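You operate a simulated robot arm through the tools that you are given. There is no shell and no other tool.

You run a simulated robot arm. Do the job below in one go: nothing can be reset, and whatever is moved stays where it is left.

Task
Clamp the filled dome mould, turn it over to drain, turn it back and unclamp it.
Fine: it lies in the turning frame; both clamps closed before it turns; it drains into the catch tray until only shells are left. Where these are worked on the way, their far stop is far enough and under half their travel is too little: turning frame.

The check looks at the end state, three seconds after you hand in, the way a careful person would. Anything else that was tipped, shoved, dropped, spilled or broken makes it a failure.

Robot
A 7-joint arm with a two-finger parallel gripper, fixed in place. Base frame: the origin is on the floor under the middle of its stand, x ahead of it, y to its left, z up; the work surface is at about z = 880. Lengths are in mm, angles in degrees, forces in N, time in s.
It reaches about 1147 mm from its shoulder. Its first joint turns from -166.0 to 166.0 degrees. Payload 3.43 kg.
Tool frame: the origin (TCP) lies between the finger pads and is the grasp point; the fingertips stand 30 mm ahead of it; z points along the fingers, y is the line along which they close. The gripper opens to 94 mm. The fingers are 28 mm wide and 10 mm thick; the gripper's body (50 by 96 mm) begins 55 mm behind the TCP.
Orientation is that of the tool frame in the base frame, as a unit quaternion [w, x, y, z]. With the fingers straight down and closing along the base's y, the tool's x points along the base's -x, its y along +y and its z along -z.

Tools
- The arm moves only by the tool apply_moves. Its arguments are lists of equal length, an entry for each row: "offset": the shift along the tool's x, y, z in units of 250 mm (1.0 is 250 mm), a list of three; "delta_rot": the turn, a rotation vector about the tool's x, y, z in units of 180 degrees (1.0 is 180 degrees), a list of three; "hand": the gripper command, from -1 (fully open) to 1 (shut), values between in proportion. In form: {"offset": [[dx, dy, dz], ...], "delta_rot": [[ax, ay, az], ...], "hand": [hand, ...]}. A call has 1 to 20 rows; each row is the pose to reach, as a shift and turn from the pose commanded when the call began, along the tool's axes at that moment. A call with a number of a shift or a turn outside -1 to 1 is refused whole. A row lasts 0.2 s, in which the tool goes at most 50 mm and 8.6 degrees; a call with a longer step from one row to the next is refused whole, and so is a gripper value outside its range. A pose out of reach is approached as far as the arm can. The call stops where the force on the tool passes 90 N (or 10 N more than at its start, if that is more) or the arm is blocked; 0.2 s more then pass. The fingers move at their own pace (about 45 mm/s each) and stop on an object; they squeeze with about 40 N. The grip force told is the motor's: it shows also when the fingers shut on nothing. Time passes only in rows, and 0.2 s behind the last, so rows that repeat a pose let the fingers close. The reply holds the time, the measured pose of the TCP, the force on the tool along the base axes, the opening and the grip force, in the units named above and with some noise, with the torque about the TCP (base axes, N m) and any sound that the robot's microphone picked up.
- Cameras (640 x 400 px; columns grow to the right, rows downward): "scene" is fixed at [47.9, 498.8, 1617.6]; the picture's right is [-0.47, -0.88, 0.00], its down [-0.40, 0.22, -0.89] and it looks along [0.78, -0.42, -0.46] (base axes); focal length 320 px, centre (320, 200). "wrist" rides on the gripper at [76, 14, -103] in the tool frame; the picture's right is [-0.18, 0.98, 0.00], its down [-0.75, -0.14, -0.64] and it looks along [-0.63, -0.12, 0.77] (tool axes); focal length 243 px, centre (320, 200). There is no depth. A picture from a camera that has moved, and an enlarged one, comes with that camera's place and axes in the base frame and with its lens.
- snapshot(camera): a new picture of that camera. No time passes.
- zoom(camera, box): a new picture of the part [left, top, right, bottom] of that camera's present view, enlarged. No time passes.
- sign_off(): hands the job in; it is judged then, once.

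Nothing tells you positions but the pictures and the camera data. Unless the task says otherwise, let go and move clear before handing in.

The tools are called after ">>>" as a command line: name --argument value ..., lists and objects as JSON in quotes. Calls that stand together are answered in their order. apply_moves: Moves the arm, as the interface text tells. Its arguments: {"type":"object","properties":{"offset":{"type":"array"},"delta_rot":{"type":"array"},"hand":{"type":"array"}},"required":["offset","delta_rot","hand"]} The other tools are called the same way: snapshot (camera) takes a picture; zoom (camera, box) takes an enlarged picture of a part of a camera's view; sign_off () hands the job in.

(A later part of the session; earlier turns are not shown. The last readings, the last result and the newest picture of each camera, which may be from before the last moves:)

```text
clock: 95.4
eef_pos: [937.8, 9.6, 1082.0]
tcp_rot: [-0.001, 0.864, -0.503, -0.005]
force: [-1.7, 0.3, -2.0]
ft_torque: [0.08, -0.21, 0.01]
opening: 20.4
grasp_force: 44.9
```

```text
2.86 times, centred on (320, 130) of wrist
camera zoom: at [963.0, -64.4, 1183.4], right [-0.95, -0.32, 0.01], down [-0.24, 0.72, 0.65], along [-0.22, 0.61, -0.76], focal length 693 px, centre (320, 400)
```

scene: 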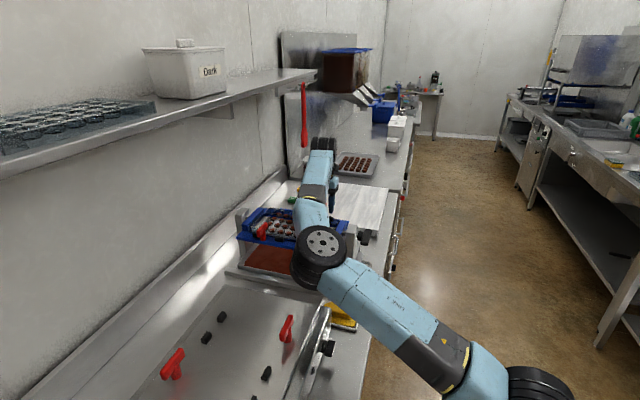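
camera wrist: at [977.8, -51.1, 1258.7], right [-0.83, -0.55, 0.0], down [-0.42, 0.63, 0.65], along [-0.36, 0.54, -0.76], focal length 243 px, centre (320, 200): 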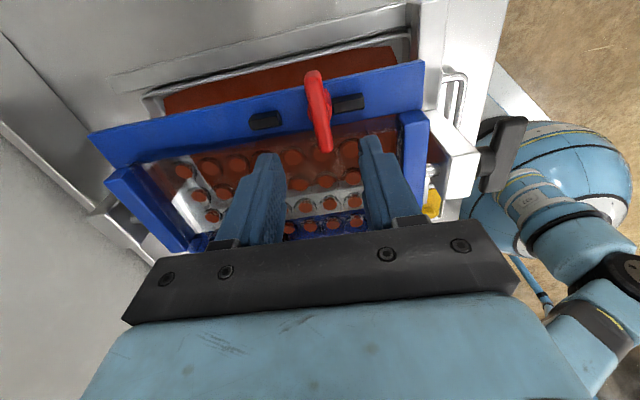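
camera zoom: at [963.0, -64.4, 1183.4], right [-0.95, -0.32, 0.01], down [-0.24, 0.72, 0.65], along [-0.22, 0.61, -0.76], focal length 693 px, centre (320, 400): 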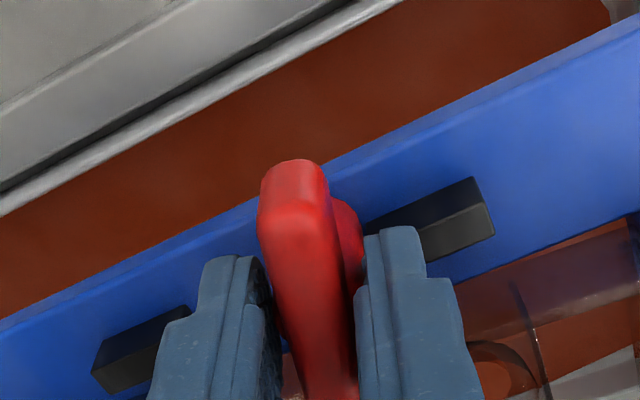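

Clamp B turns back freely. I'll carry on to its open stop.

>>> apply_moves --offset '[[0, 0, 0], [0, 0, 0], [0, 0, 0], [0, 0, 0], [0, 0, 0], [0, 0, 0], [0, 0, 0], [0, 0, 0], [0, 0, 0], [0, 0, 0], [0, 0, 0], [0, 0, 0]]' --delta_rot '[[0, 0, 0.042], [0, 0, 0.084], [0, 0, 0.126], [0, 0, 0.168], [0, 0, 0.21], [0, 0, 0.252], [0, 0, 0.294], [0, 0, 0.336], [0, 0, 0.378], [0, 0, 0.41], [0, 0, 0.43], [0, 0, 0.43]]' --hand '[1, 1, 1, 1, 1, 1, 1, 1, 1, 1, 1, 1]'

>>> zoom --camera "wrist" --box '[220, 60, 420, 200]'

>>> snapshot --camera "scene"

```text
clock: 98.0
eef_pos: [935.5, 10.4, 1081.7]
tcp_rot: [-0.003, -0.36, 0.933, 0.006]
force: [-40.7, 15.7, -12.7]
ft_torque: [-0.03, 0.95, 0.29]
opening: 20.9
grasp_force: 44.9
```

```text
2.86 times, centred on (320, 130) of wrist
camera zoom: at [869.7, -31.1, 1184.8], right [-0.52, 0.85, 0.01], down [0.66, 0.4, 0.64], along [0.54, 0.34, -0.77], focal length 693 px, centre (320, 400)
```

zoom: 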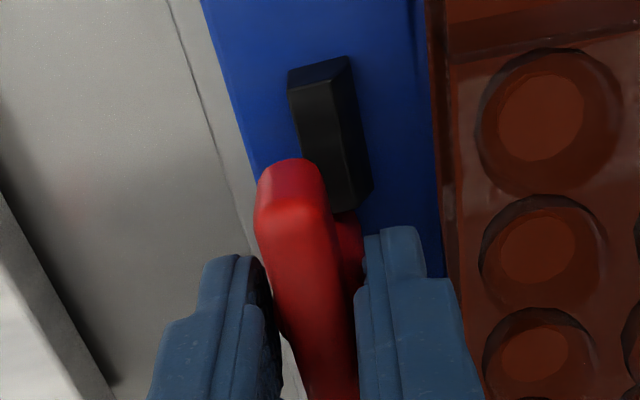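

```text
taken
```

scene: 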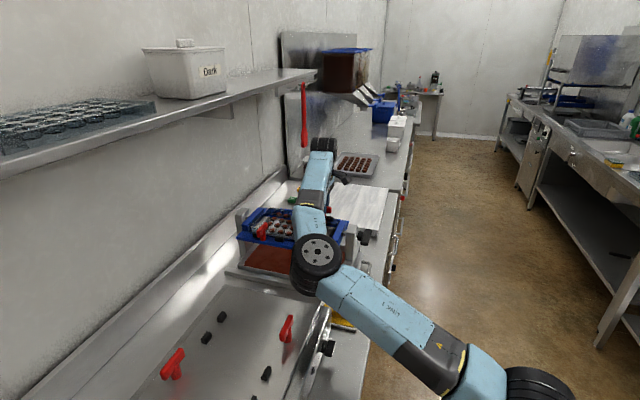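

>>> apply_moves --offset '[[0, 0.006, 0], [0, 0.006, 0], [0, 0.006, 0], [0, 0.006, 0], [0, 0.006, -0.1], [0, 0.006, -0.25], [0, 0.006, -0.4], [0, 0.006, -0.4]]' --delta_rot '[[0, 0, 0], [0, 0, 0], [0, 0, 0], [0, 0, 0], [0, 0, 0], [0, 0, 0], [0, 0, 0], [0, 0, 0]]' --hand '[1, 0, 0, 0, 0, 0, 0, 0]'

>>> snapshot --camera "wrist"

>>> zoom --camera "wrist" --box '[240, 0, 480, 200]'

>>> snapshot --camera "scene"

```text
clock: 99.8
eef_pos: [936.0, 9.9, 1182.2]
tcp_rot: [-0.003, -0.36, 0.933, 0.006]
force: [-0.3, -0.8, 0.4]
ft_torque: [-0.02, -0.01, 0.0]
opening: 47.1
grasp_force: 0.0
```

```text
taken
camera wrist: at [870.2, -31.1, 1285.6], right [-0.52, 0.85, 0.01], down [0.66, 0.4, 0.64], along [0.54, 0.34, -0.77], focal length 243 px, centre (320, 200)
```

wrist: 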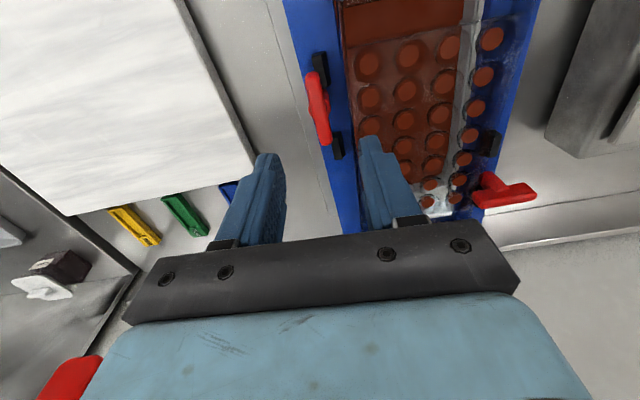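

```text
2.00 times, centred on (360, 100) of wrist
camera zoom: at [870.2, -31.1, 1285.6], right [-0.52, 0.85, 0.01], down [0.66, 0.4, 0.64], along [0.54, 0.34, -0.77], focal length 485 px, centre (240, 400)
```

zoom: 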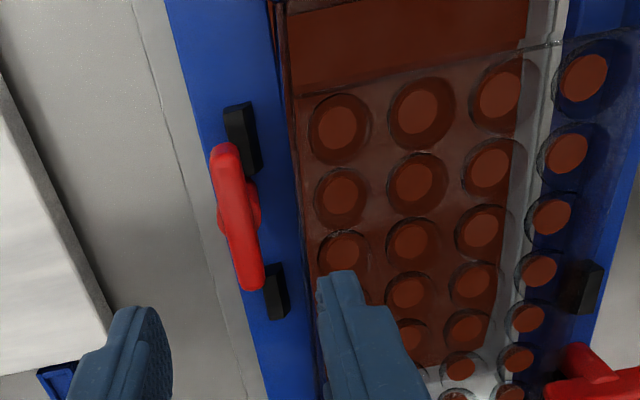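

```text
taken
```

scene: 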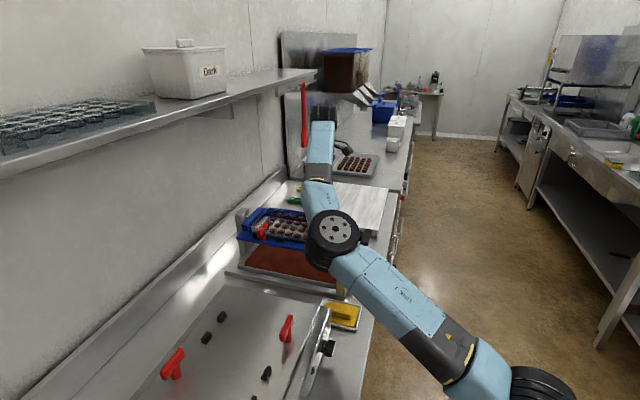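

Clamp B is open. The mould seems to have slid about 10 mm towards clamp A inside the locator blocks while inverted, so I'll check that it's lying flat.

>>> zoom --camera "scene" --box '[240, 205, 310, 250]'

>>> zoom --camera "wrist" --box '[430, 0, 560, 220]'

>>> zoom --camera "wrist" --box '[280, 30, 400, 200]'

```text
8.89 times, centred on (275, 228) of scene
camera zoom: at [47.9, 498.8, 1617.6], right [-0.47, -0.88, 0.0], down [-0.4, 0.22, -0.89], along [0.78, -0.42, -0.46], focal length 2844 px, centre (720, -44)
```

zoom: 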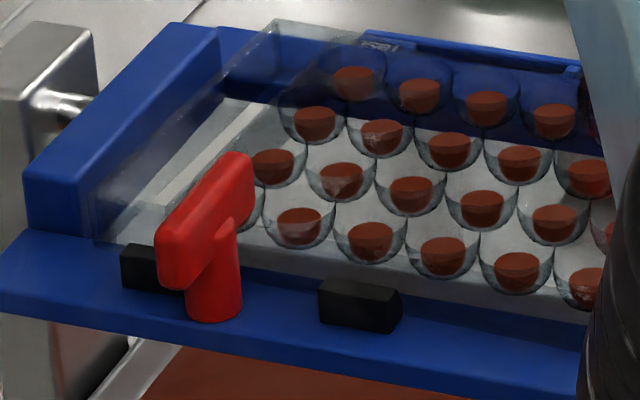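

```text
1.82 times, centred on (495, 110) of wrist
camera zoom: at [870.2, -31.1, 1285.6], right [-0.52, 0.85, 0.01], down [0.66, 0.4, 0.64], along [0.54, 0.34, -0.77], focal length 441 px, centre (2, 364)
```

zoom: 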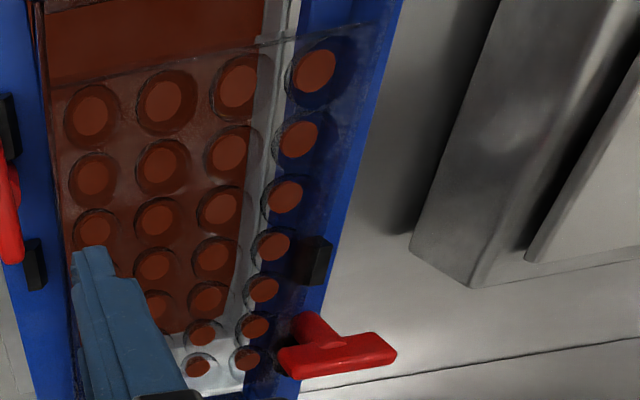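

```text
2.35 times, centred on (340, 115) of wrist
camera zoom: at [870.2, -31.1, 1285.6], right [-0.52, 0.85, 0.01], down [0.66, 0.4, 0.64], along [0.54, 0.34, -0.77], focal length 571 px, centre (273, 400)
```

zoom: 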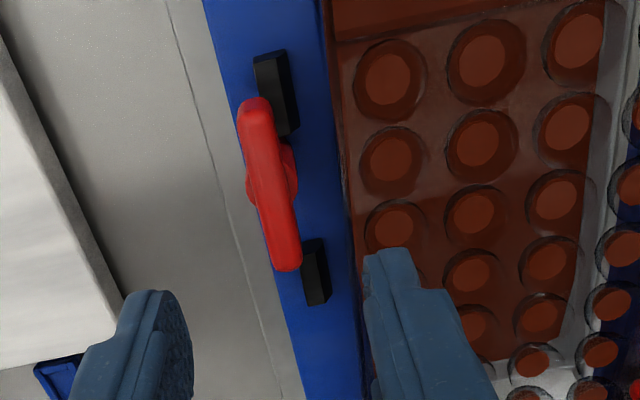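

>>> apply_moves --offset '[[-0.047, 0.0655, -0.02], [-0.094, 0.131, -0.02], [-0.14, 0.1965, -0.02], [-0.187, 0.262, -0.02], [-0.234, 0.3275, -0.02], [-0.281, 0.393, -0.02], [-0.328, 0.4585, -0.02], [-0.375, 0.524, -0.02], [-0.421, 0.5895, -0.02], [-0.468, 0.655, -0.02], [-0.515, 0.7205, -0.02], [-0.562, 0.786, -0.02], [-0.562, 0.786, -0.02]]' --delta_rot '[[0, 0, -0.0425], [0, 0, -0.085], [0, 0, -0.1275], [0, 0, -0.17], [0, 0, -0.2125], [0, 0, -0.255], [0, 0, -0.2975], [0, 0, -0.34], [0, 0, -0.3825], [0, 0, -0.425], [0, 0, -0.4675], [0, 0, -0.511], [0, 0, -0.511]]' --hand '[0, 0, 0, 0, 0, 0, 0, 0, 0, 0, 0, 0, 0]'

>>> snapshot --camera "wrist"

>>> snapshot --camera "scene"

>>> zoom --camera "wrist" --box '[160, 20, 460, 200]'

```text
clock: 102.6
eef_pos: [908.3, 250.2, 1186.2]
tcp_rot: [-0.002, 0.921, -0.389, -0.005]
force: [-0.2, 0.0, -0.6]
ft_torque: [-0.02, 0.01, -0.02]
opening: 46.9
grasp_force: 0.1
```

```text
taken
camera wrist: at [952.6, 184.6, 1289.0], right [-0.83, -0.55, 0.0], down [-0.42, 0.63, 0.65], along [-0.36, 0.54, -0.76], focal length 243 px, centre (320, 200)
```

wrist: 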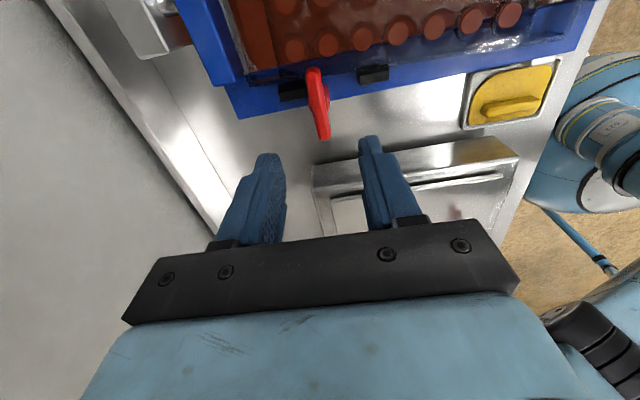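

```text
taken
```

scene: 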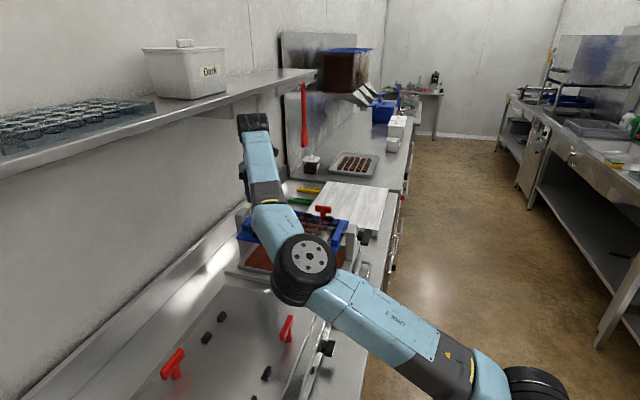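

```text
2.13 times, centred on (310, 110) of wrist
camera zoom: at [952.6, 184.6, 1289.0], right [-0.83, -0.55, 0.0], down [-0.42, 0.63, 0.65], along [-0.36, 0.54, -0.76], focal length 518 px, centre (341, 392)
```

zoom: 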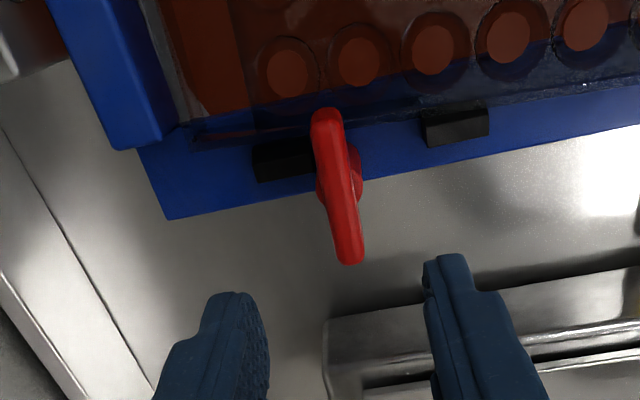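

>>> apply_moves --offset '[[0.009, -0.004, 0.0], [0.009, -0.004, 0.1], [0.009, -0.004, 0.2], [0.009, -0.004, 0.276], [0.009, -0.004, 0.276]]' --delta_rot '[[0, 0, 0], [0, 0, 0], [0, 0, 0], [0, 0, 0], [0, 0, 0]]' --hand '[0, 0, 0, 0, 0]'

>>> zoom --camera "wrist" --box '[220, 60, 420, 200]'

>>> snapshot --camera "scene"

```text
clock: 103.8
eef_pos: [911.4, 248.5, 1119.8]
tcp_rot: [-0.003, 0.921, -0.389, -0.006]
force: [-0.3, 0.4, -0.4]
ft_torque: [0.03, 0.0, 0.0]
opening: 46.8
grasp_force: 0.0
```

```text
2.86 times, centred on (320, 130) of wrist
camera zoom: at [955.2, 183.6, 1220.9], right [-0.83, -0.55, 0.0], down [-0.42, 0.63, 0.65], along [-0.36, 0.54, -0.76], focal length 693 px, centre (320, 400)
```

zoom: 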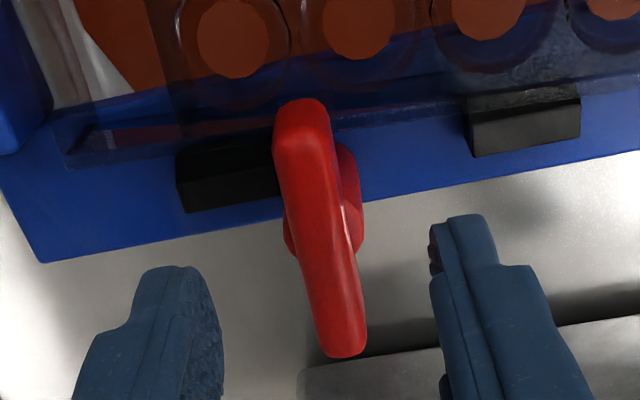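

```text
taken
```

scene: 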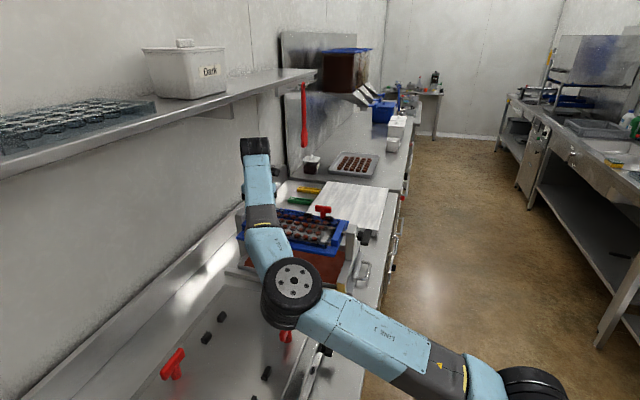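

B is open. With the elbow on this side it would pass close over the red knob of the neighbouring machine while I work clamp A, so I'll back off and re-pose the arm with the elbow further right.

>>> apply_moves --offset '[[0, 0, -0.15], [0, 0, -0.27], [0.1, 0.06, -0.3], [0.25, 0.15, -0.31], [0.39, 0.24, -0.32], [0.53, 0.33, -0.32], [0.66, 0.42, -0.32], [0.66, 0.42, -0.32]]' --delta_rot '[[0, 0, 0], [0, 0, 0], [0, 0, 0], [0, 0, 0], [0, 0, 0], [0, 0, 0], [0, 0, 0], [0, 0, 0]]' --hand '[0, 0, 0, 0, 0, 0, 0, 0]'

>>> snapshot --camera "scene"

```text
clock: 105.6
eef_pos: [950.4, 54.1, 1197.6]
tcp_rot: [-0.002, 0.921, -0.389, -0.006]
force: [0.1, 0.1, 0.1]
ft_torque: [0.0, 0.03, -0.02]
opening: 47.2
grasp_force: 0.1
```

```text
taken
```

scene: 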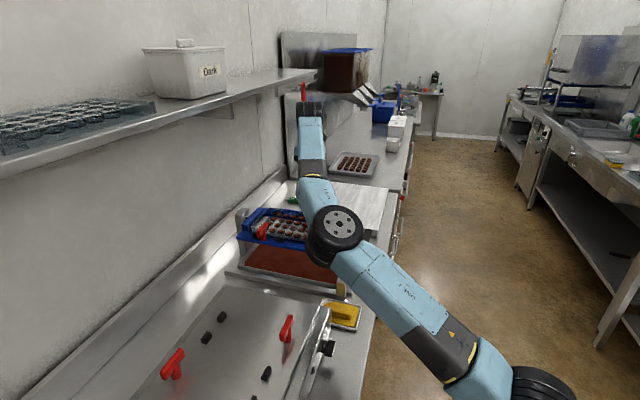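

>>> apply_moves --offset '[[0, 0, 0], [0, 0, 0], [0, 0, 0], [0, 0, 0], [0, 0, 0], [0, 0, 0], [0, 0, 0], [0, 0, 0], [0, 0, 0], [0, 0, 0], [0, 0, 0], [0, 0, 0], [0, 0, 0], [0, 0, 0], [0, 0, 0], [0, 0, 0], [0, 0, 0], [0, 0, 0]]' --delta_rot '[[0, 0, 0.045], [0, 0, 0.09], [0, 0, 0.135], [0, 0, 0.18], [0, 0, 0.225], [0, 0, 0.27], [0, 0, 0.315], [0, 0, 0.36], [0, 0, 0.405], [0, 0, 0.45], [0, 0, 0.495], [0, 0, 0.54], [0, 0, 0.585], [0, 0, 0.63], [0, 0, 0.675], [0, 0, 0.72], [0, 0, 0.745], [0, 0, 0.745]]' --hand '[0, 0, 0, 0, 0, 0, 0, 0, 0, 0, 0, 0, 0, 0, 0, 0, 0, 0]'

>>> snapshot --camera "scene"

```text
clock: 109.4
eef_pos: [950.1, 56.3, 1197.0]
tcp_rot: [-0.005, 0.0, 1.0, 0.004]
force: [-0.2, 0.1, -0.5]
ft_torque: [-0.03, 0.02, 0.02]
opening: 46.8
grasp_force: 0.1
```

```text
taken
```

scene: 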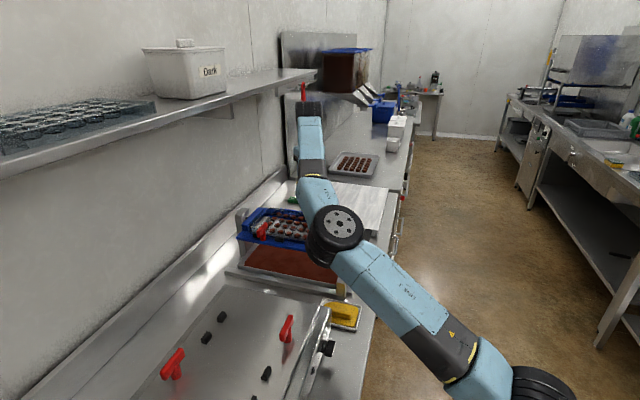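

>>> apply_moves --offset '[[0.115, -0.048, -0.092], [0.23, -0.096, -0.183], [0.345, -0.144, -0.275], [0.46, -0.193, -0.366], [0.575, -0.241, -0.458], [0.69, -0.289, -0.549], [0.805, -0.337, -0.641], [0.92, -0.385, -0.732], [0.92, -0.385, -0.732]]' --delta_rot '[[0, 0, 0], [0, 0, 0], [0, 0, 0], [0, 0, 0], [0, 0, 0], [0, 0, 0], [0, 0, 0], [0, 0, 0], [0, 0, 0]]' --hand '[0, 0, 0, 0, 0, 0, 0, 0, 0]'

>>> snapshot --camera "scene"

```text
clock: 111.4
eef_pos: [722.8, -41.4, 1382.3]
tcp_rot: [-0.004, 0.001, 1.0, 0.005]
force: [-0.1, 0.3, 0.0]
ft_torque: [0.05, -0.06, 0.0]
opening: 46.7
grasp_force: 0.0
```

```text
taken
```

scene: 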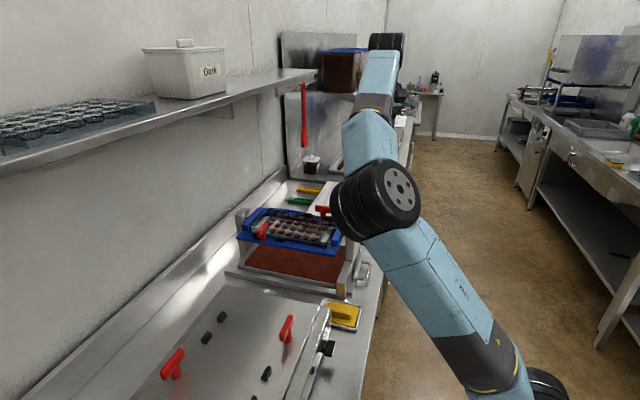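

>>> apply_moves --offset '[[0.03, 0, 0], [0.06, 0, 0], [0.09, 0, 0], [0.12, 0, 0], [0.15, 0, 0], [0.18, 0, 0], [0.21, 0, 0], [0.24, 0, 0], [0.27, 0, 0], [0.28, 0, 0], [0.28, 0, 0], [0.28, 0, 0], [0.28, 0, 0], [0.28, 0, 0], [0.28, 0, 0], [0.28, 0, 0], [0.28, 0, 0], [0.28, 0, 0]]' --delta_rot '[[0, 0, -0.045], [0, 0, -0.09], [0, 0, -0.135], [0, 0, -0.18], [0, 0, -0.225], [0, 0, -0.27], [0, 0, -0.315], [0, 0, -0.36], [0, 0, -0.405], [0, 0, -0.45], [0, 0, -0.495], [0, 0, -0.54], [0, 0, -0.585], [0, 0, -0.63], [0, 0, -0.675], [0, 0, -0.72], [0, 0, -0.745], [0, 0, -0.745]]' --hand '[0, 0, 0, 0, 0, 0, 0, 0, 0, 0, 0, 0, 0, 0, 0, 0, 0, 0]'

>>> snapshot --camera "scene"

```text
clock: 115.2
eef_pos: [652.9, -41.6, 1382.7]
tcp_rot: [-0.003, 0.921, -0.389, -0.005]
force: [-0.1, 0.2, -0.7]
ft_torque: [-0.02, 0.04, 0.01]
opening: 47.1
grasp_force: 0.1
```

```text
taken
```

scene: 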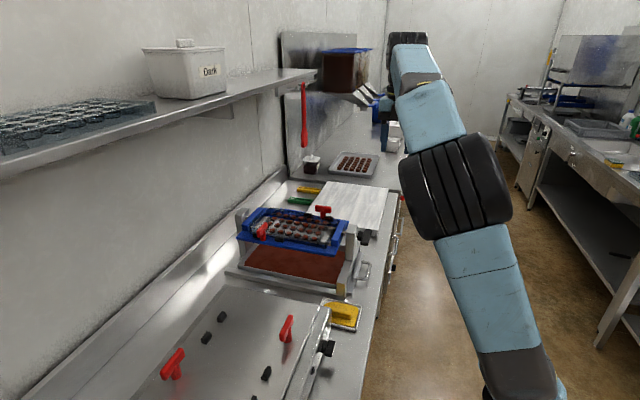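

>>> apply_moves --offset '[[0, 0, 0], [0, 0, 0], [0, 0, 0], [0, 0, 0], [0, 0, 0]]' --delta_rot '[[0, 0, -0.045], [0, 0, -0.09], [0, 0, -0.135], [0, 0, -0.18], [0, 0, -0.18]]' --hand '[0, 0, 0, 0, 0]'

>>> snapshot --camera "scene"

```text
clock: 116.4
eef_pos: [652.8, -42.3, 1381.6]
tcp_rot: [-0.003, 0.993, -0.115, -0.005]
force: [-0.2, 0.1, -0.3]
ft_torque: [-0.01, -0.01, -0.01]
opening: 47.0
grasp_force: 0.1
```

```text
taken
```

scene: 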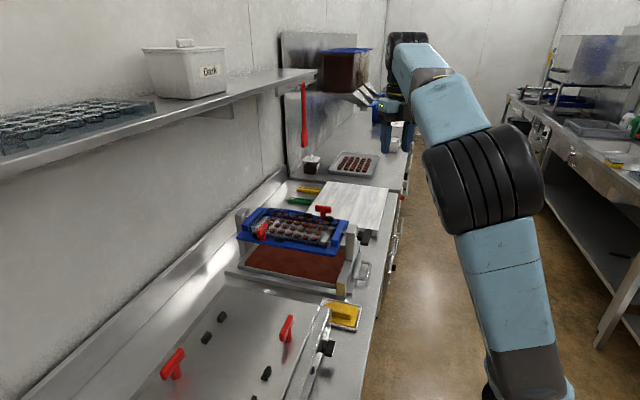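

Turning the gripper further round pushes the elbow to the right, which is what I want. I'll continue a bit and then come back.

>>> apply_moves --offset '[[0, 0, 0], [0, 0, 0], [0, 0, 0], [0, 0, 0], [0, 0, 0], [0, 0, 0], [0, 0, 0]]' --delta_rot '[[0, 0, -0.045], [0, 0, -0.09], [0, 0, -0.135], [0, 0, -0.18], [0, 0, -0.225], [0, 0, -0.27], [0, 0, -0.27]]' --hand '[0, 0, 0, 0, 0, 0, 0]'

>>> snapshot --camera "scene"

```text
clock: 118.0
eef_pos: [653.2, -42.4, 1383.5]
tcp_rot: [-0.005, 0.953, 0.302, -0.002]
force: [-0.6, 0.0, 0.8]
ft_torque: [0.03, 0.01, 0.02]
opening: 47.1
grasp_force: 0.0
```

```text
taken
```

scene: 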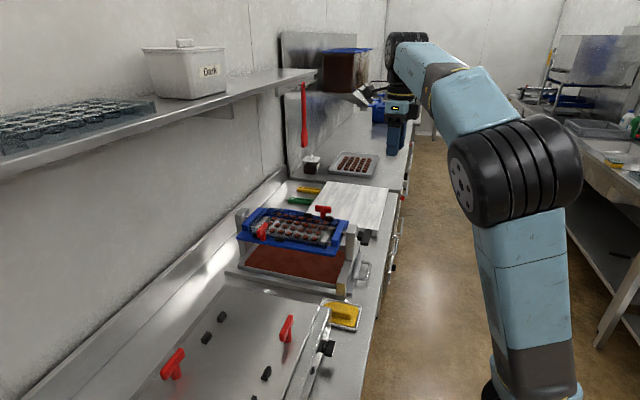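

>>> apply_moves --offset '[[0, 0, 0], [0, 0, 0], [0, 0, 0], [0, 0, 0]]' --delta_rot '[[0, 0, -0.045], [0, 0, -0.09], [0, 0, -0.135], [0, 0, -0.135]]' --hand '[0, 0, 0, 0]'

>>> apply_moves --offset '[[0, 0, 0], [0, 0, 0], [0, 0, 0], [0, 0, 0], [0, 0, 0], [0, 0, 0], [0, 0, 0], [0, 0, 0], [0, 0, 0], [0, 0, 0], [0, 0, 0], [0, 0, 0], [0, 0, 0], [0, 0, 0]]' --delta_rot '[[0, 0, 0.045], [0, 0, 0.09], [0, 0, 0.135], [0, 0, 0.18], [0, 0, 0.225], [0, 0, 0.27], [0, 0, 0.315], [0, 0, 0.36], [0, 0, 0.405], [0, 0, 0.45], [0, 0, 0.495], [0, 0, 0.54], [0, 0, 0.585], [0, 0, 0.585]]' --hand '[0, 0, 0, 0, 0, 0, 0, 0, 0, 0, 0, 0, 0, 0]'

>>> snapshot --camera "scene"

```text
clock: 119.0
eef_pos: [652.3, -41.5, 1384.1]
tcp_rot: [-0.006, 0.868, 0.497, -0.001]
force: [0.4, 0.1, 0.2]
ft_torque: [0.04, -0.02, 0.01]
opening: 47.0
grasp_force: 0.1
```

```text
clock: 122.0
eef_pos: [651.5, -42.2, 1383.9]
tcp_rot: [-0.002, 0.92, -0.391, -0.006]
force: [-0.3, -1.3, 0.3]
ft_torque: [-0.03, 0.0, -0.05]
opening: 46.8
grasp_force: 0.1
```

```text
taken
```

scene: 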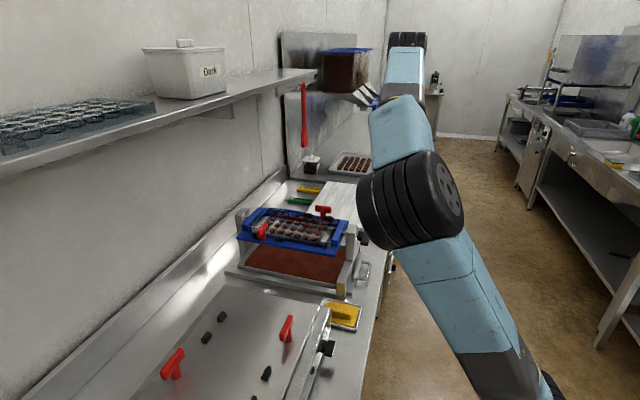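

>>> apply_moves --offset '[[0, 0, 0], [0, 0, 0], [0, 0, 0], [0, 0, 0], [0, 0, 0], [0, 0, 0], [0, 0, 0], [0, 0, 0], [0, 0, 0], [0, 0, 0], [0, 0, 0], [0, 0, 0], [0, 0, 0], [0, 0, 0]]' --delta_rot '[[0, 0, -0.045], [0, 0, -0.09], [0, 0, -0.135], [0, 0, -0.18], [0, 0, -0.225], [0, 0, -0.27], [0, 0, -0.315], [0, 0, -0.36], [0, 0, -0.405], [0, 0, -0.45], [0, 0, -0.495], [0, 0, -0.54], [0, 0, -0.585], [0, 0, -0.585]]' --hand '[0, 0, 0, 0, 0, 0, 0, 0, 0, 0, 0, 0, 0, 0]'

>>> snapshot --camera "scene"

```text
clock: 125.0
eef_pos: [652.9, -41.2, 1383.4]
tcp_rot: [-0.006, 0.868, 0.497, -0.001]
force: [0.4, -0.5, -0.1]
ft_torque: [0.0, -0.02, -0.01]
opening: 46.9
grasp_force: 0.0
```

```text
taken
```

scene: 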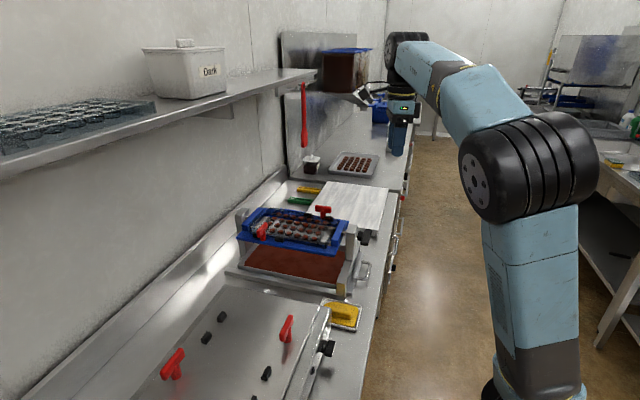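

>>> apply_moves --offset '[[0.091, 0.0926, 0.081], [0.182, 0.185, 0.163], [0.273, 0.278, 0.244], [0.364, 0.37, 0.325], [0.455, 0.463, 0.407], [0.546, 0.555, 0.488], [0.637, 0.648, 0.569], [0.728, 0.74, 0.651], [0.819, 0.833, 0.732], [0.819, 0.833, 0.732]]' --delta_rot '[[0, 0, 0], [0, 0, 0], [0, 0, 0], [0, 0, 0], [0, 0, 0], [0, 0, 0], [0, 0, 0], [0, 0, 0], [0, 0, 0], [0, 0, 0]]' --hand '[0, 0, 0, 0, 0, 0, 0, 0, 0, 0]'

>>> snapshot --camera "scene"

```text
clock: 127.2
eef_pos: [934.1, 31.8, 1197.5]
tcp_rot: [-0.007, 0.868, 0.496, -0.002]
force: [0.5, 0.2, -0.1]
ft_torque: [-0.02, 0.0, 0.01]
opening: 47.1
grasp_force: 0.0
```

```text
taken
```

scene: 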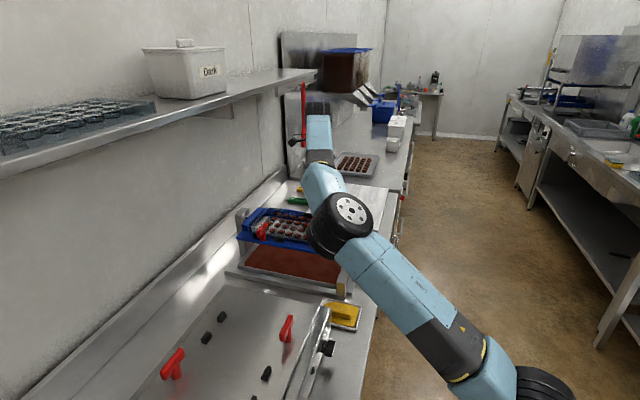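

>>> apply_moves --offset '[[-0.091, -0.0926, -0.081], [-0.182, -0.185, -0.163], [-0.273, -0.278, -0.244], [-0.364, -0.37, -0.325], [-0.455, -0.463, -0.407], [-0.546, -0.555, -0.488], [-0.637, -0.648, -0.569], [-0.728, -0.74, -0.651], [-0.819, -0.833, -0.732], [-0.819, -0.833, -0.732]]' --delta_rot '[[0, 0, 0], [0, 0, 0], [0, 0, 0], [0, 0, 0], [0, 0, 0], [0, 0, 0], [0, 0, 0], [0, 0, 0], [0, 0, 0], [0, 0, 0]]' --hand '[0, 0, 0, 0, 0, 0, 0, 0, 0, 0]'

>>> apply_moves --offset '[[0, 0, 0], [0, 0, 0], [0, 0, 0], [0, 0, 0], [0, 0, 0], [0, 0, 0], [0, 0, 0], [0, 0, 0], [0, 0, 0], [0, 0, 0]]' --delta_rot '[[0, 0, -0.045], [0, 0, -0.09], [0, 0, -0.135], [0, 0, -0.18], [0, 0, -0.225], [0, 0, -0.27], [0, 0, -0.315], [0, 0, -0.36], [0, 0, -0.405], [0, 0, -0.405]]' --hand '[0, 0, 0, 0, 0, 0, 0, 0, 0, 0]'

>>> snapshot --camera "scene"

```text
clock: 129.4
eef_pos: [652.6, -43.3, 1382.3]
tcp_rot: [-0.005, 0.868, 0.496, -0.002]
force: [0.5, 0.5, -0.6]
ft_torque: [-0.01, 0.04, 0.0]
opening: 46.9
grasp_force: 0.1
```

```text
clock: 131.6
eef_pos: [652.8, -42.0, 1382.6]
tcp_rot: [-0.005, 0.404, 0.915, 0.002]
force: [-0.3, -0.5, 0.1]
ft_torque: [0.01, 0.0, 0.0]
opening: 46.6
grasp_force: 0.0
```

```text
taken
```

scene: 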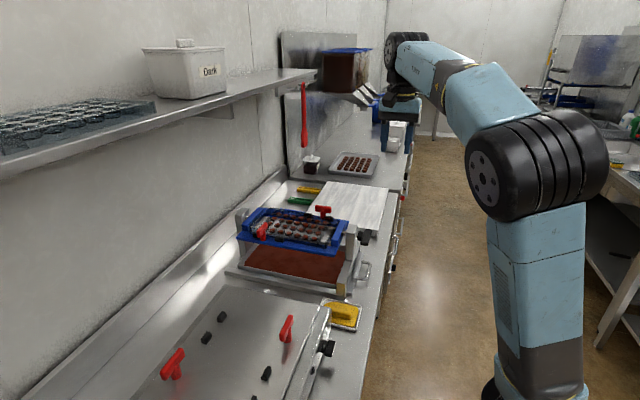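

The elbow keeps settling on the left in this wrist configuration. I'll swap the configuration high up and well away from everything: pitch to horizontal, roll half a turn, and pitch down again.

>>> apply_moves --offset '[[-0.0185, -0.018, 0.014], [-0.037, -0.0365, 0.029], [-0.0555, -0.055, 0.043], [-0.074, -0.073, 0.057], [-0.0925, -0.091, 0.072], [-0.111, -0.1095, 0.086], [-0.1295, -0.128, 0.1], [-0.148, -0.146, 0.115], [-0.1665, -0.164, 0.129], [-0.185, -0.1825, 0.143], [-0.2035, -0.2, 0.158], [-0.222, -0.219, 0.172], [-0.222, -0.219, 0.172]]' --delta_rot '[[-0.0417, 0, 0], [-0.0833, 0, 0], [-0.125, 0, 0], [-0.1667, 0, 0], [-0.2083, 0, 0], [-0.25, 0, 0], [-0.2917, 0, 0], [-0.3333, 0, 0], [-0.375, 0, 0], [-0.4167, 0, 0], [-0.4583, 0, 0], [-0.5, 0, 0], [-0.5, 0, 0]]' --hand '[0, 0, 0, 0, 0, 0, 0, 0, 0, 0, 0, 0, 0]'

>>> snapshot --camera "scene"

```text
clock: 134.6
eef_pos: [470.5, -396.7, 1340.4]
tcp_rot: [0.479, 0.484, 0.514, 0.522]
force: [0.3, -0.9, 0.3]
ft_torque: [0.01, -0.01, 0.04]
opening: 47.1
grasp_force: 0.0
out of reach, approached as far as the arm can: row 7, 8
stopped in row 13: the arm was blocked; the commanded pose is now the measured one
```

```text
taken
```

scene: 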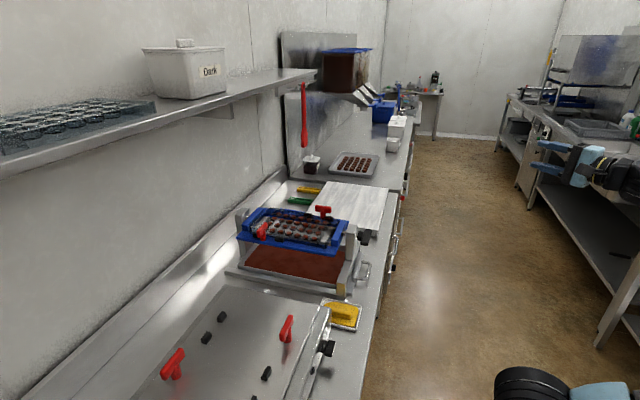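

>>> snapshot --camera "wrist"

>>> zoom --camera "scene" --box '[480, 80, 640, 400]'

>>> zoom --camera "scene" --box '[220, 180, 400, 300]'

```text
taken
camera wrist: at [361.5, -327.5, 1356.0], right [0.01, -0.2, 0.98], down [-0.58, -0.8, -0.15], along [0.81, -0.57, -0.13], focal length 243 px, centre (320, 200)
```

wrist: 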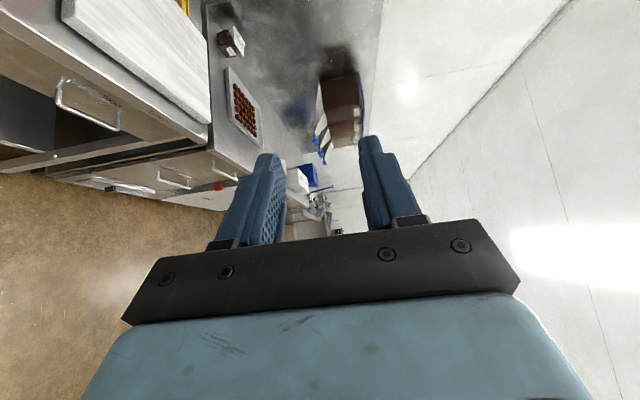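

```text
1.25 times, centred on (560, 240) of scene
camera zoom: at [47.9, 498.8, 1617.6], right [-0.47, -0.88, 0.0], down [-0.4, 0.22, -0.89], along [0.78, -0.42, -0.46], focal length 400 px, centre (20, 150)
```

zoom: 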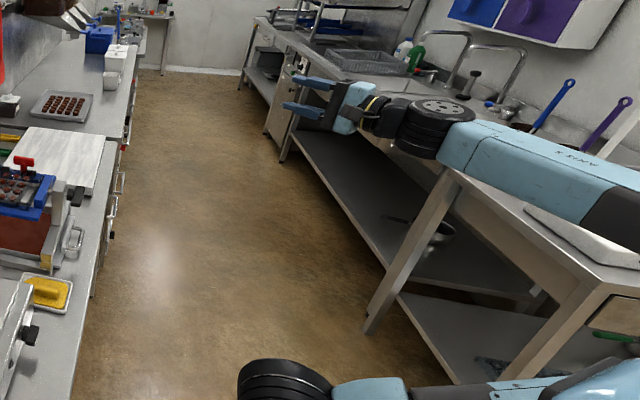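

```text
3.33 times, centred on (310, 240) of scene
camera zoom: at [47.9, 498.8, 1617.6], right [-0.47, -0.88, 0.0], down [-0.4, 0.22, -0.89], along [0.78, -0.42, -0.46], focal length 1067 px, centre (353, 67)
```

zoom: 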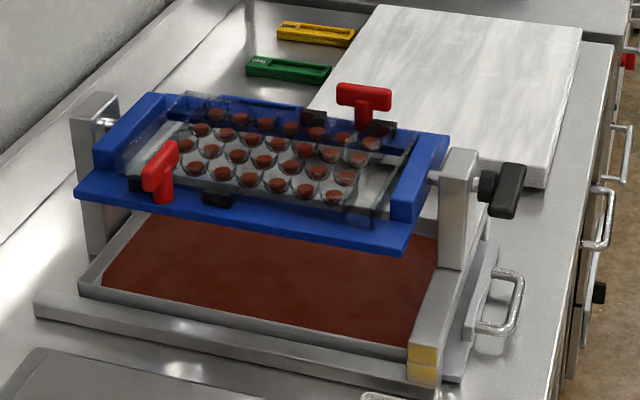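

The arm swung wide to the right over the empty aisle and stopped part-way through the change. Nothing on the bench was touched. I'll continue in small, checked steps from here: first roll so the camera faces down.

>>> apply_moves --offset '[[0, 0, 0], [0, 0, 0], [0, 0, 0], [0, 0, 0], [0, 0, 0]]' --delta_rot '[[0, 0, -0.03], [0, 0, -0.06], [0, 0, -0.1], [0, 0, -0.14], [0, 0, -0.14]]' --hand '[0, 0, 0, 0, 0]'

>>> snapshot --camera "scene"

```text
clock: 135.8
eef_pos: [471.8, -395.1, 1340.6]
tcp_rot: [0.552, 0.399, 0.584, 0.442]
force: [-0.2, -0.2, -0.8]
ft_torque: [-0.03, 0.02, 0.03]
opening: 47.1
grasp_force: 0.2
out of reach, approached as far as the arm can: row 4, 5
```

```text
taken
```

scene: 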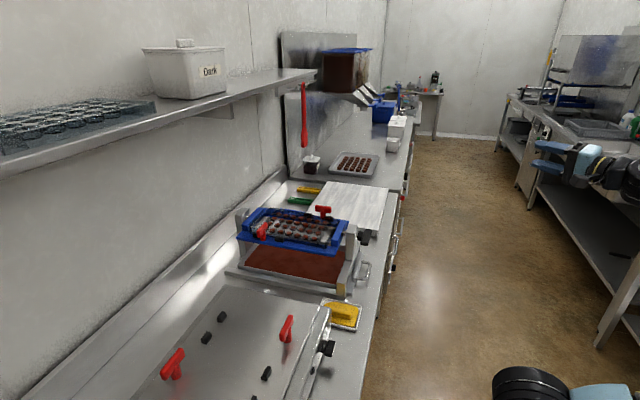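

>>> apply_moves --offset '[[0, 0, 0], [0.05, 0.015, 0.05], [0.12, 0.037, 0.11], [0.2, 0.06, 0.18], [0.288, 0.088, 0.264], [0.288, 0.088, 0.264], [0.288, 0.088, 0.264]]' --delta_rot '[[0, 0, 0.03], [0, 0, 0.06], [0, 0, 0.094], [0, 0, 0.094], [0, 0, 0.094], [0, 0, 0.094], [0, 0, 0.094]]' --hand '[0, 0, 0, 0, 0, 0, 0]'

>>> snapshot --camera "scene"

```text
clock: 137.4
eef_pos: [532.5, -315.7, 1339.7]
tcp_rot: [0.481, 0.481, 0.519, 0.518]
force: [-0.2, 0.0, -0.4]
ft_torque: [0.0, 0.02, -0.04]
opening: 47.4
grasp_force: 0.1
```

```text
taken
```

scene: 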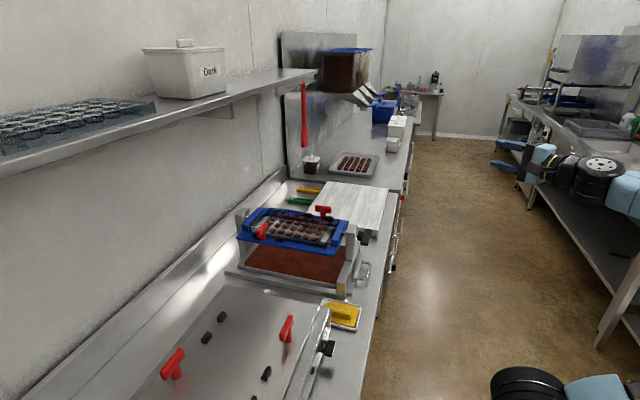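

>>> apply_moves --offset '[[0.108, -0.013, 0.086], [0.216, -0.027, 0.173], [0.324, -0.04, 0.259], [0.431, -0.053, 0.345], [0.539, -0.067, 0.432], [0.647, -0.08, 0.518], [0.647, -0.08, 0.518], [0.647, -0.08, 0.518]]' --delta_rot '[[0, 0.0376, 0], [0, 0.0752, 0], [0, 0.1128, 0], [0, 0.1504, 0], [0, 0.188, 0], [0, 0.2256, 0], [0, 0.2256, 0], [0, 0.2256, 0]]' --hand '[0, 0, 0, 0, 0, 0, 0, 0]'

>>> snapshot --camera "scene"

```text
clock: 139.2
eef_pos: [651.3, -143.5, 1320.9]
tcp_rot: [0.27, 0.27, 0.655, 0.652]
force: [-0.8, 0.1, 0.2]
ft_torque: [-0.01, -0.04, 0.02]
opening: 47.0
grasp_force: 0.1
```

```text
taken
```

scene: 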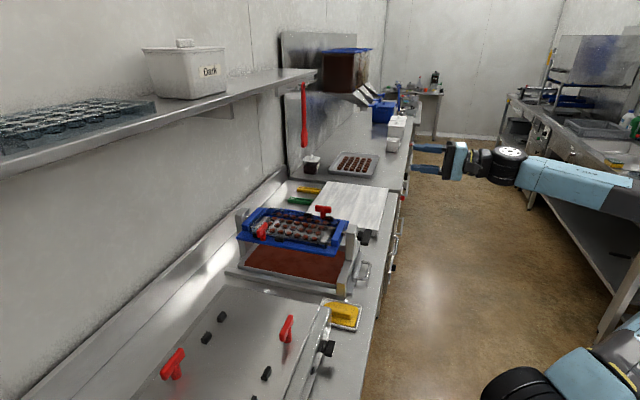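

>>> apply_moves --offset '[[0, 0, 0], [0, 0, 0], [0, 0, 0], [0, 0, 0], [0, 0, 0], [0, 0, 0]]' --delta_rot '[[0, 0, -0.045], [0, 0, -0.09], [0, 0, -0.135], [0, 0, -0.18], [0, 0, -0.225], [0, 0, -0.225]]' --hand '[0, 0, 0, 0, 0, 0]'

>>> snapshot --camera "scene"

```text
clock: 140.6
eef_pos: [651.1, -144.6, 1319.4]
tcp_rot: [0.346, 0.192, 0.682, 0.615]
force: [0.6, 0.4, -0.1]
ft_torque: [-0.02, -0.02, -0.01]
opening: 47.1
grasp_force: 0.0
out of reach, approached as far as the arm can: row 3, 4, 5, 6
```

```text
taken
```

scene: 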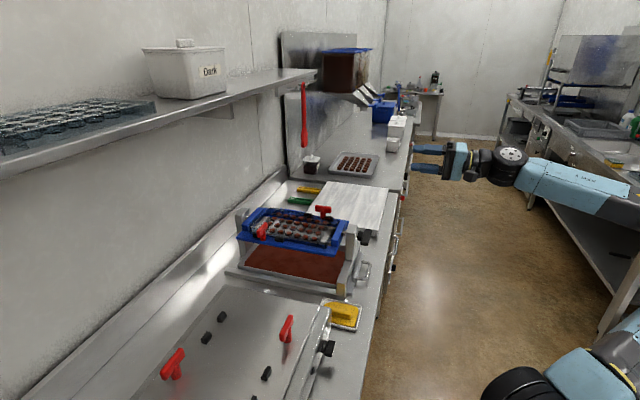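

>>> apply_moves --offset '[[0, 0, 0], [0, 0, 0], [0, 0, 0], [0, 0, 0], [0, 0, 0], [0, 0, 0], [0, 0, 0], [0, 0, 0], [0, 0, 0], [0, 0, 0], [0, 0, 0], [0, 0, 0], [0, 0, 0], [0, 0, 0]]' --delta_rot '[[0, 0, 0.02], [0, 0, 0.06], [0, 0, 0.105], [0, 0, 0.15], [0, 0, 0.195], [0, 0, 0.24], [0, 0, 0.285], [0, 0, 0.33], [0, 0, 0.375], [0, 0, 0.42], [0, 0, 0.465], [0, 0, 0.51], [0, 0, 0.555], [0, 0, 0.555]]' --hand '[0, 0, 0, 0, 0, 0, 0, 0, 0, 0, 0, 0, 0, 0]'

>>> snapshot --camera "scene"

```text
clock: 143.6
eef_pos: [648.8, -143.6, 1320.8]
tcp_rot: [-0.249, 0.646, 0.291, 0.661]
force: [-0.2, 0.1, 0.0]
ft_torque: [-0.01, 0.04, -0.03]
opening: 46.9
grasp_force: 0.1
```

```text
taken
```

scene: 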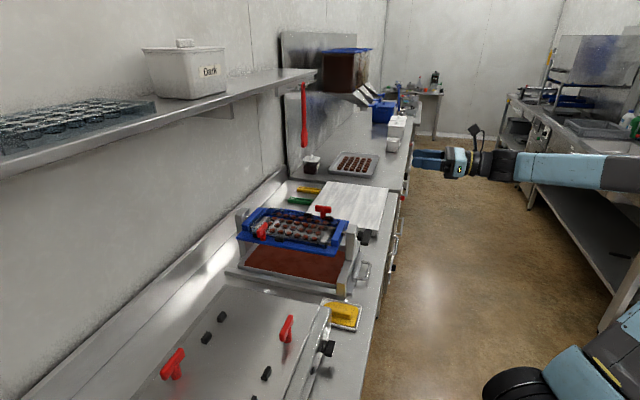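

>>> apply_moves --offset '[[0, 0, 0], [0, 0, 0], [0, 0, 0], [0, 0, 0], [0, 0, 0]]' --delta_rot '[[0, -0.04, 0], [0, -0.08, 0], [0, -0.12, 0], [0, -0.16, 0], [0, -0.16, 0]]' --hand '[0, 0, 0, 0, 0]'

>>> snapshot --camera "scene"

```text
clock: 144.8
eef_pos: [650.0, -142.2, 1320.0]
tcp_rot: [-0.168, 0.79, 0.344, 0.479]
force: [-0.9, -0.3, 0.0]
ft_torque: [0.02, 0.01, 0.02]
opening: 46.7
grasp_force: 0.1
```

```text
taken
```

scene: 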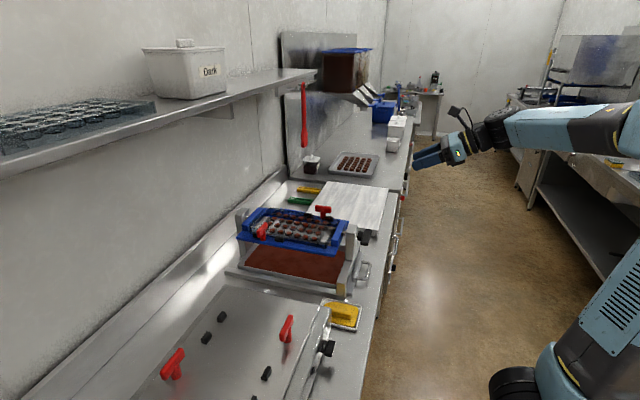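

>>> apply_moves --offset '[[0, 0, 0], [0, 0, 0], [0, 0, 0], [0, 0, 0], [0, 0, 0]]' --delta_rot '[[0, -0.04, 0], [0, -0.08, 0], [0, -0.12, 0], [0, -0.16, 0], [0, -0.16, 0]]' --hand '[0, 0, 0, 0, 0]'

>>> snapshot --camera "scene"

```text
clock: 146.0
eef_pos: [649.5, -143.6, 1319.9]
tcp_rot: [-0.078, 0.884, 0.375, 0.268]
force: [0.3, 0.2, -0.1]
ft_torque: [-0.01, -0.01, 0.01]
opening: 46.9
grasp_force: 0.0
```

```text
taken
```

scene: 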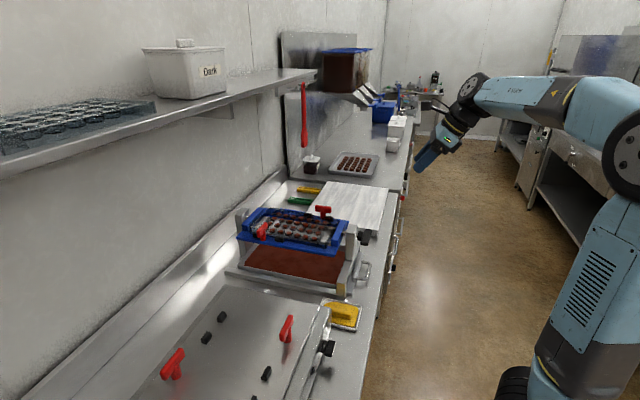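

>>> apply_moves --offset '[[0, 0, 0], [0, 0, 0], [0, 0, 0], [0, 0, 0], [0, 0, 0], [0, 0, 0]]' --delta_rot '[[0, -0.04, 0], [0, -0.08, 0], [0, -0.12, 0], [0, -0.16, 0], [0, -0.18, 0], [0, -0.18, 0]]' --hand '[0, 0, 0, 0, 0, 0]'

>>> snapshot --camera "scene"

>>> snapshot --camera "wrist"

```text
clock: 147.4
eef_pos: [648.3, -154.2, 1317.2]
tcp_rot: [-0.041, 0.91, 0.38, 0.162]
force: [-0.4, 0.0, 0.2]
ft_torque: [0.0, 0.02, 0.0]
opening: 46.7
grasp_force: 0.0
out of reach, approached as far as the arm can: row 2, 3, 4, 5, 6
```

```text
taken
```

scene: 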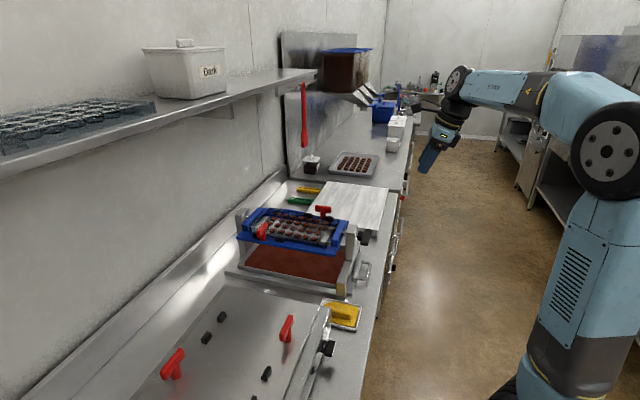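

```text
taken
camera wrist: at [680.5, -132.6, 1439.6], right [0.57, -0.82, -0.01], down [-0.77, -0.54, 0.35], along [-0.3, -0.19, -0.94], focal length 243 px, centre (320, 200)
```

wrist: 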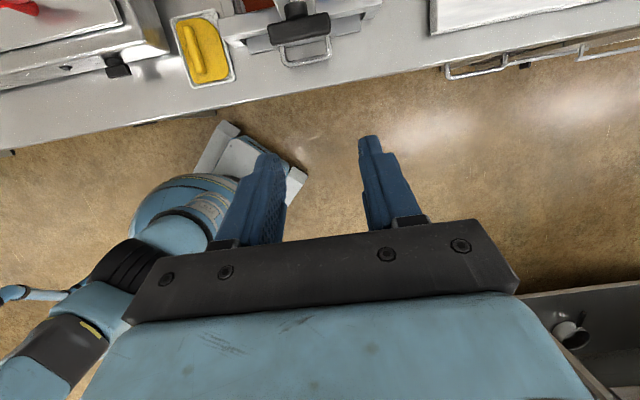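

>>> apply_moves --offset '[[0, 0, 0], [0, 0, 0], [0, 0, 0], [0, 0, 0], [0, 0, 0], [0, 0, 0], [0, 0, 0], [0, 0, 0], [0, 0, 0], [0, 0, 0], [0, 0, 0], [0, 0, 0]]' --delta_rot '[[0, 0, 0.045], [0, 0, 0.09], [0, 0, 0.135], [0, 0, 0.18], [0, 0, 0.225], [0, 0, 0.27], [0, 0, 0.315], [0, 0, 0.36], [0, 0, 0.405], [0, 0, 0.45], [0, 0, 0.495], [0, 0, 0.495]]' --hand '[0, 0, 0, 0, 0, 0, 0, 0, 0, 0, 0, 0]'

>>> snapshot --camera "scene"

```text
clock: 150.0
eef_pos: [646.5, -154.6, 1317.4]
tcp_rot: [-0.144, 0.915, -0.367, 0.086]
force: [-0.6, 0.0, 0.4]
ft_torque: [0.0, 0.0, 0.01]
opening: 47.0
grasp_force: 0.1
```

```text
taken
```

scene: 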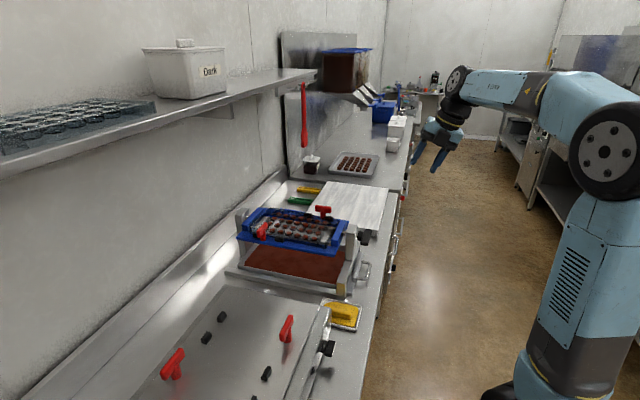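

The elbow is now right and high, like at the start. I'll finish levelling the gripper to straight down.

>>> apply_moves --offset '[[0, 0, 0], [0, 0, 0], [0, 0, 0], [0, 0, 0]]' --delta_rot '[[-0.0353, -0.0056, 0], [-0.0705, -0.0112, 0], [-0.1058, -0.0168, 0], [-0.1058, -0.0168, 0]]' --hand '[0, 0, 0, 0]'

>>> snapshot --camera "scene"

```text
clock: 151.2
eef_pos: [584.2, 266.4, 1333.8]
tcp_rot: [-0.004, 0.999, 0.051, 0.015]
force: [0.0, 0.7, -0.3]
ft_torque: [0.06, -0.04, 0.02]
opening: 47.1
grasp_force: 0.0
out of reach, approached as far as the arm can: row 1, 2, 3
stopped in row 4: the arm was blocked; the commanded pose is now the measured one
```

```text
taken
```

scene: 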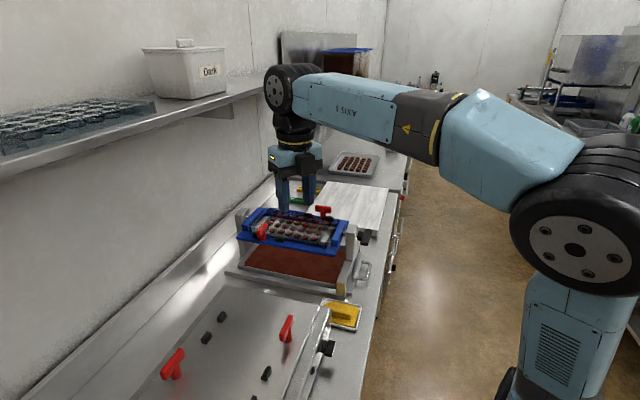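

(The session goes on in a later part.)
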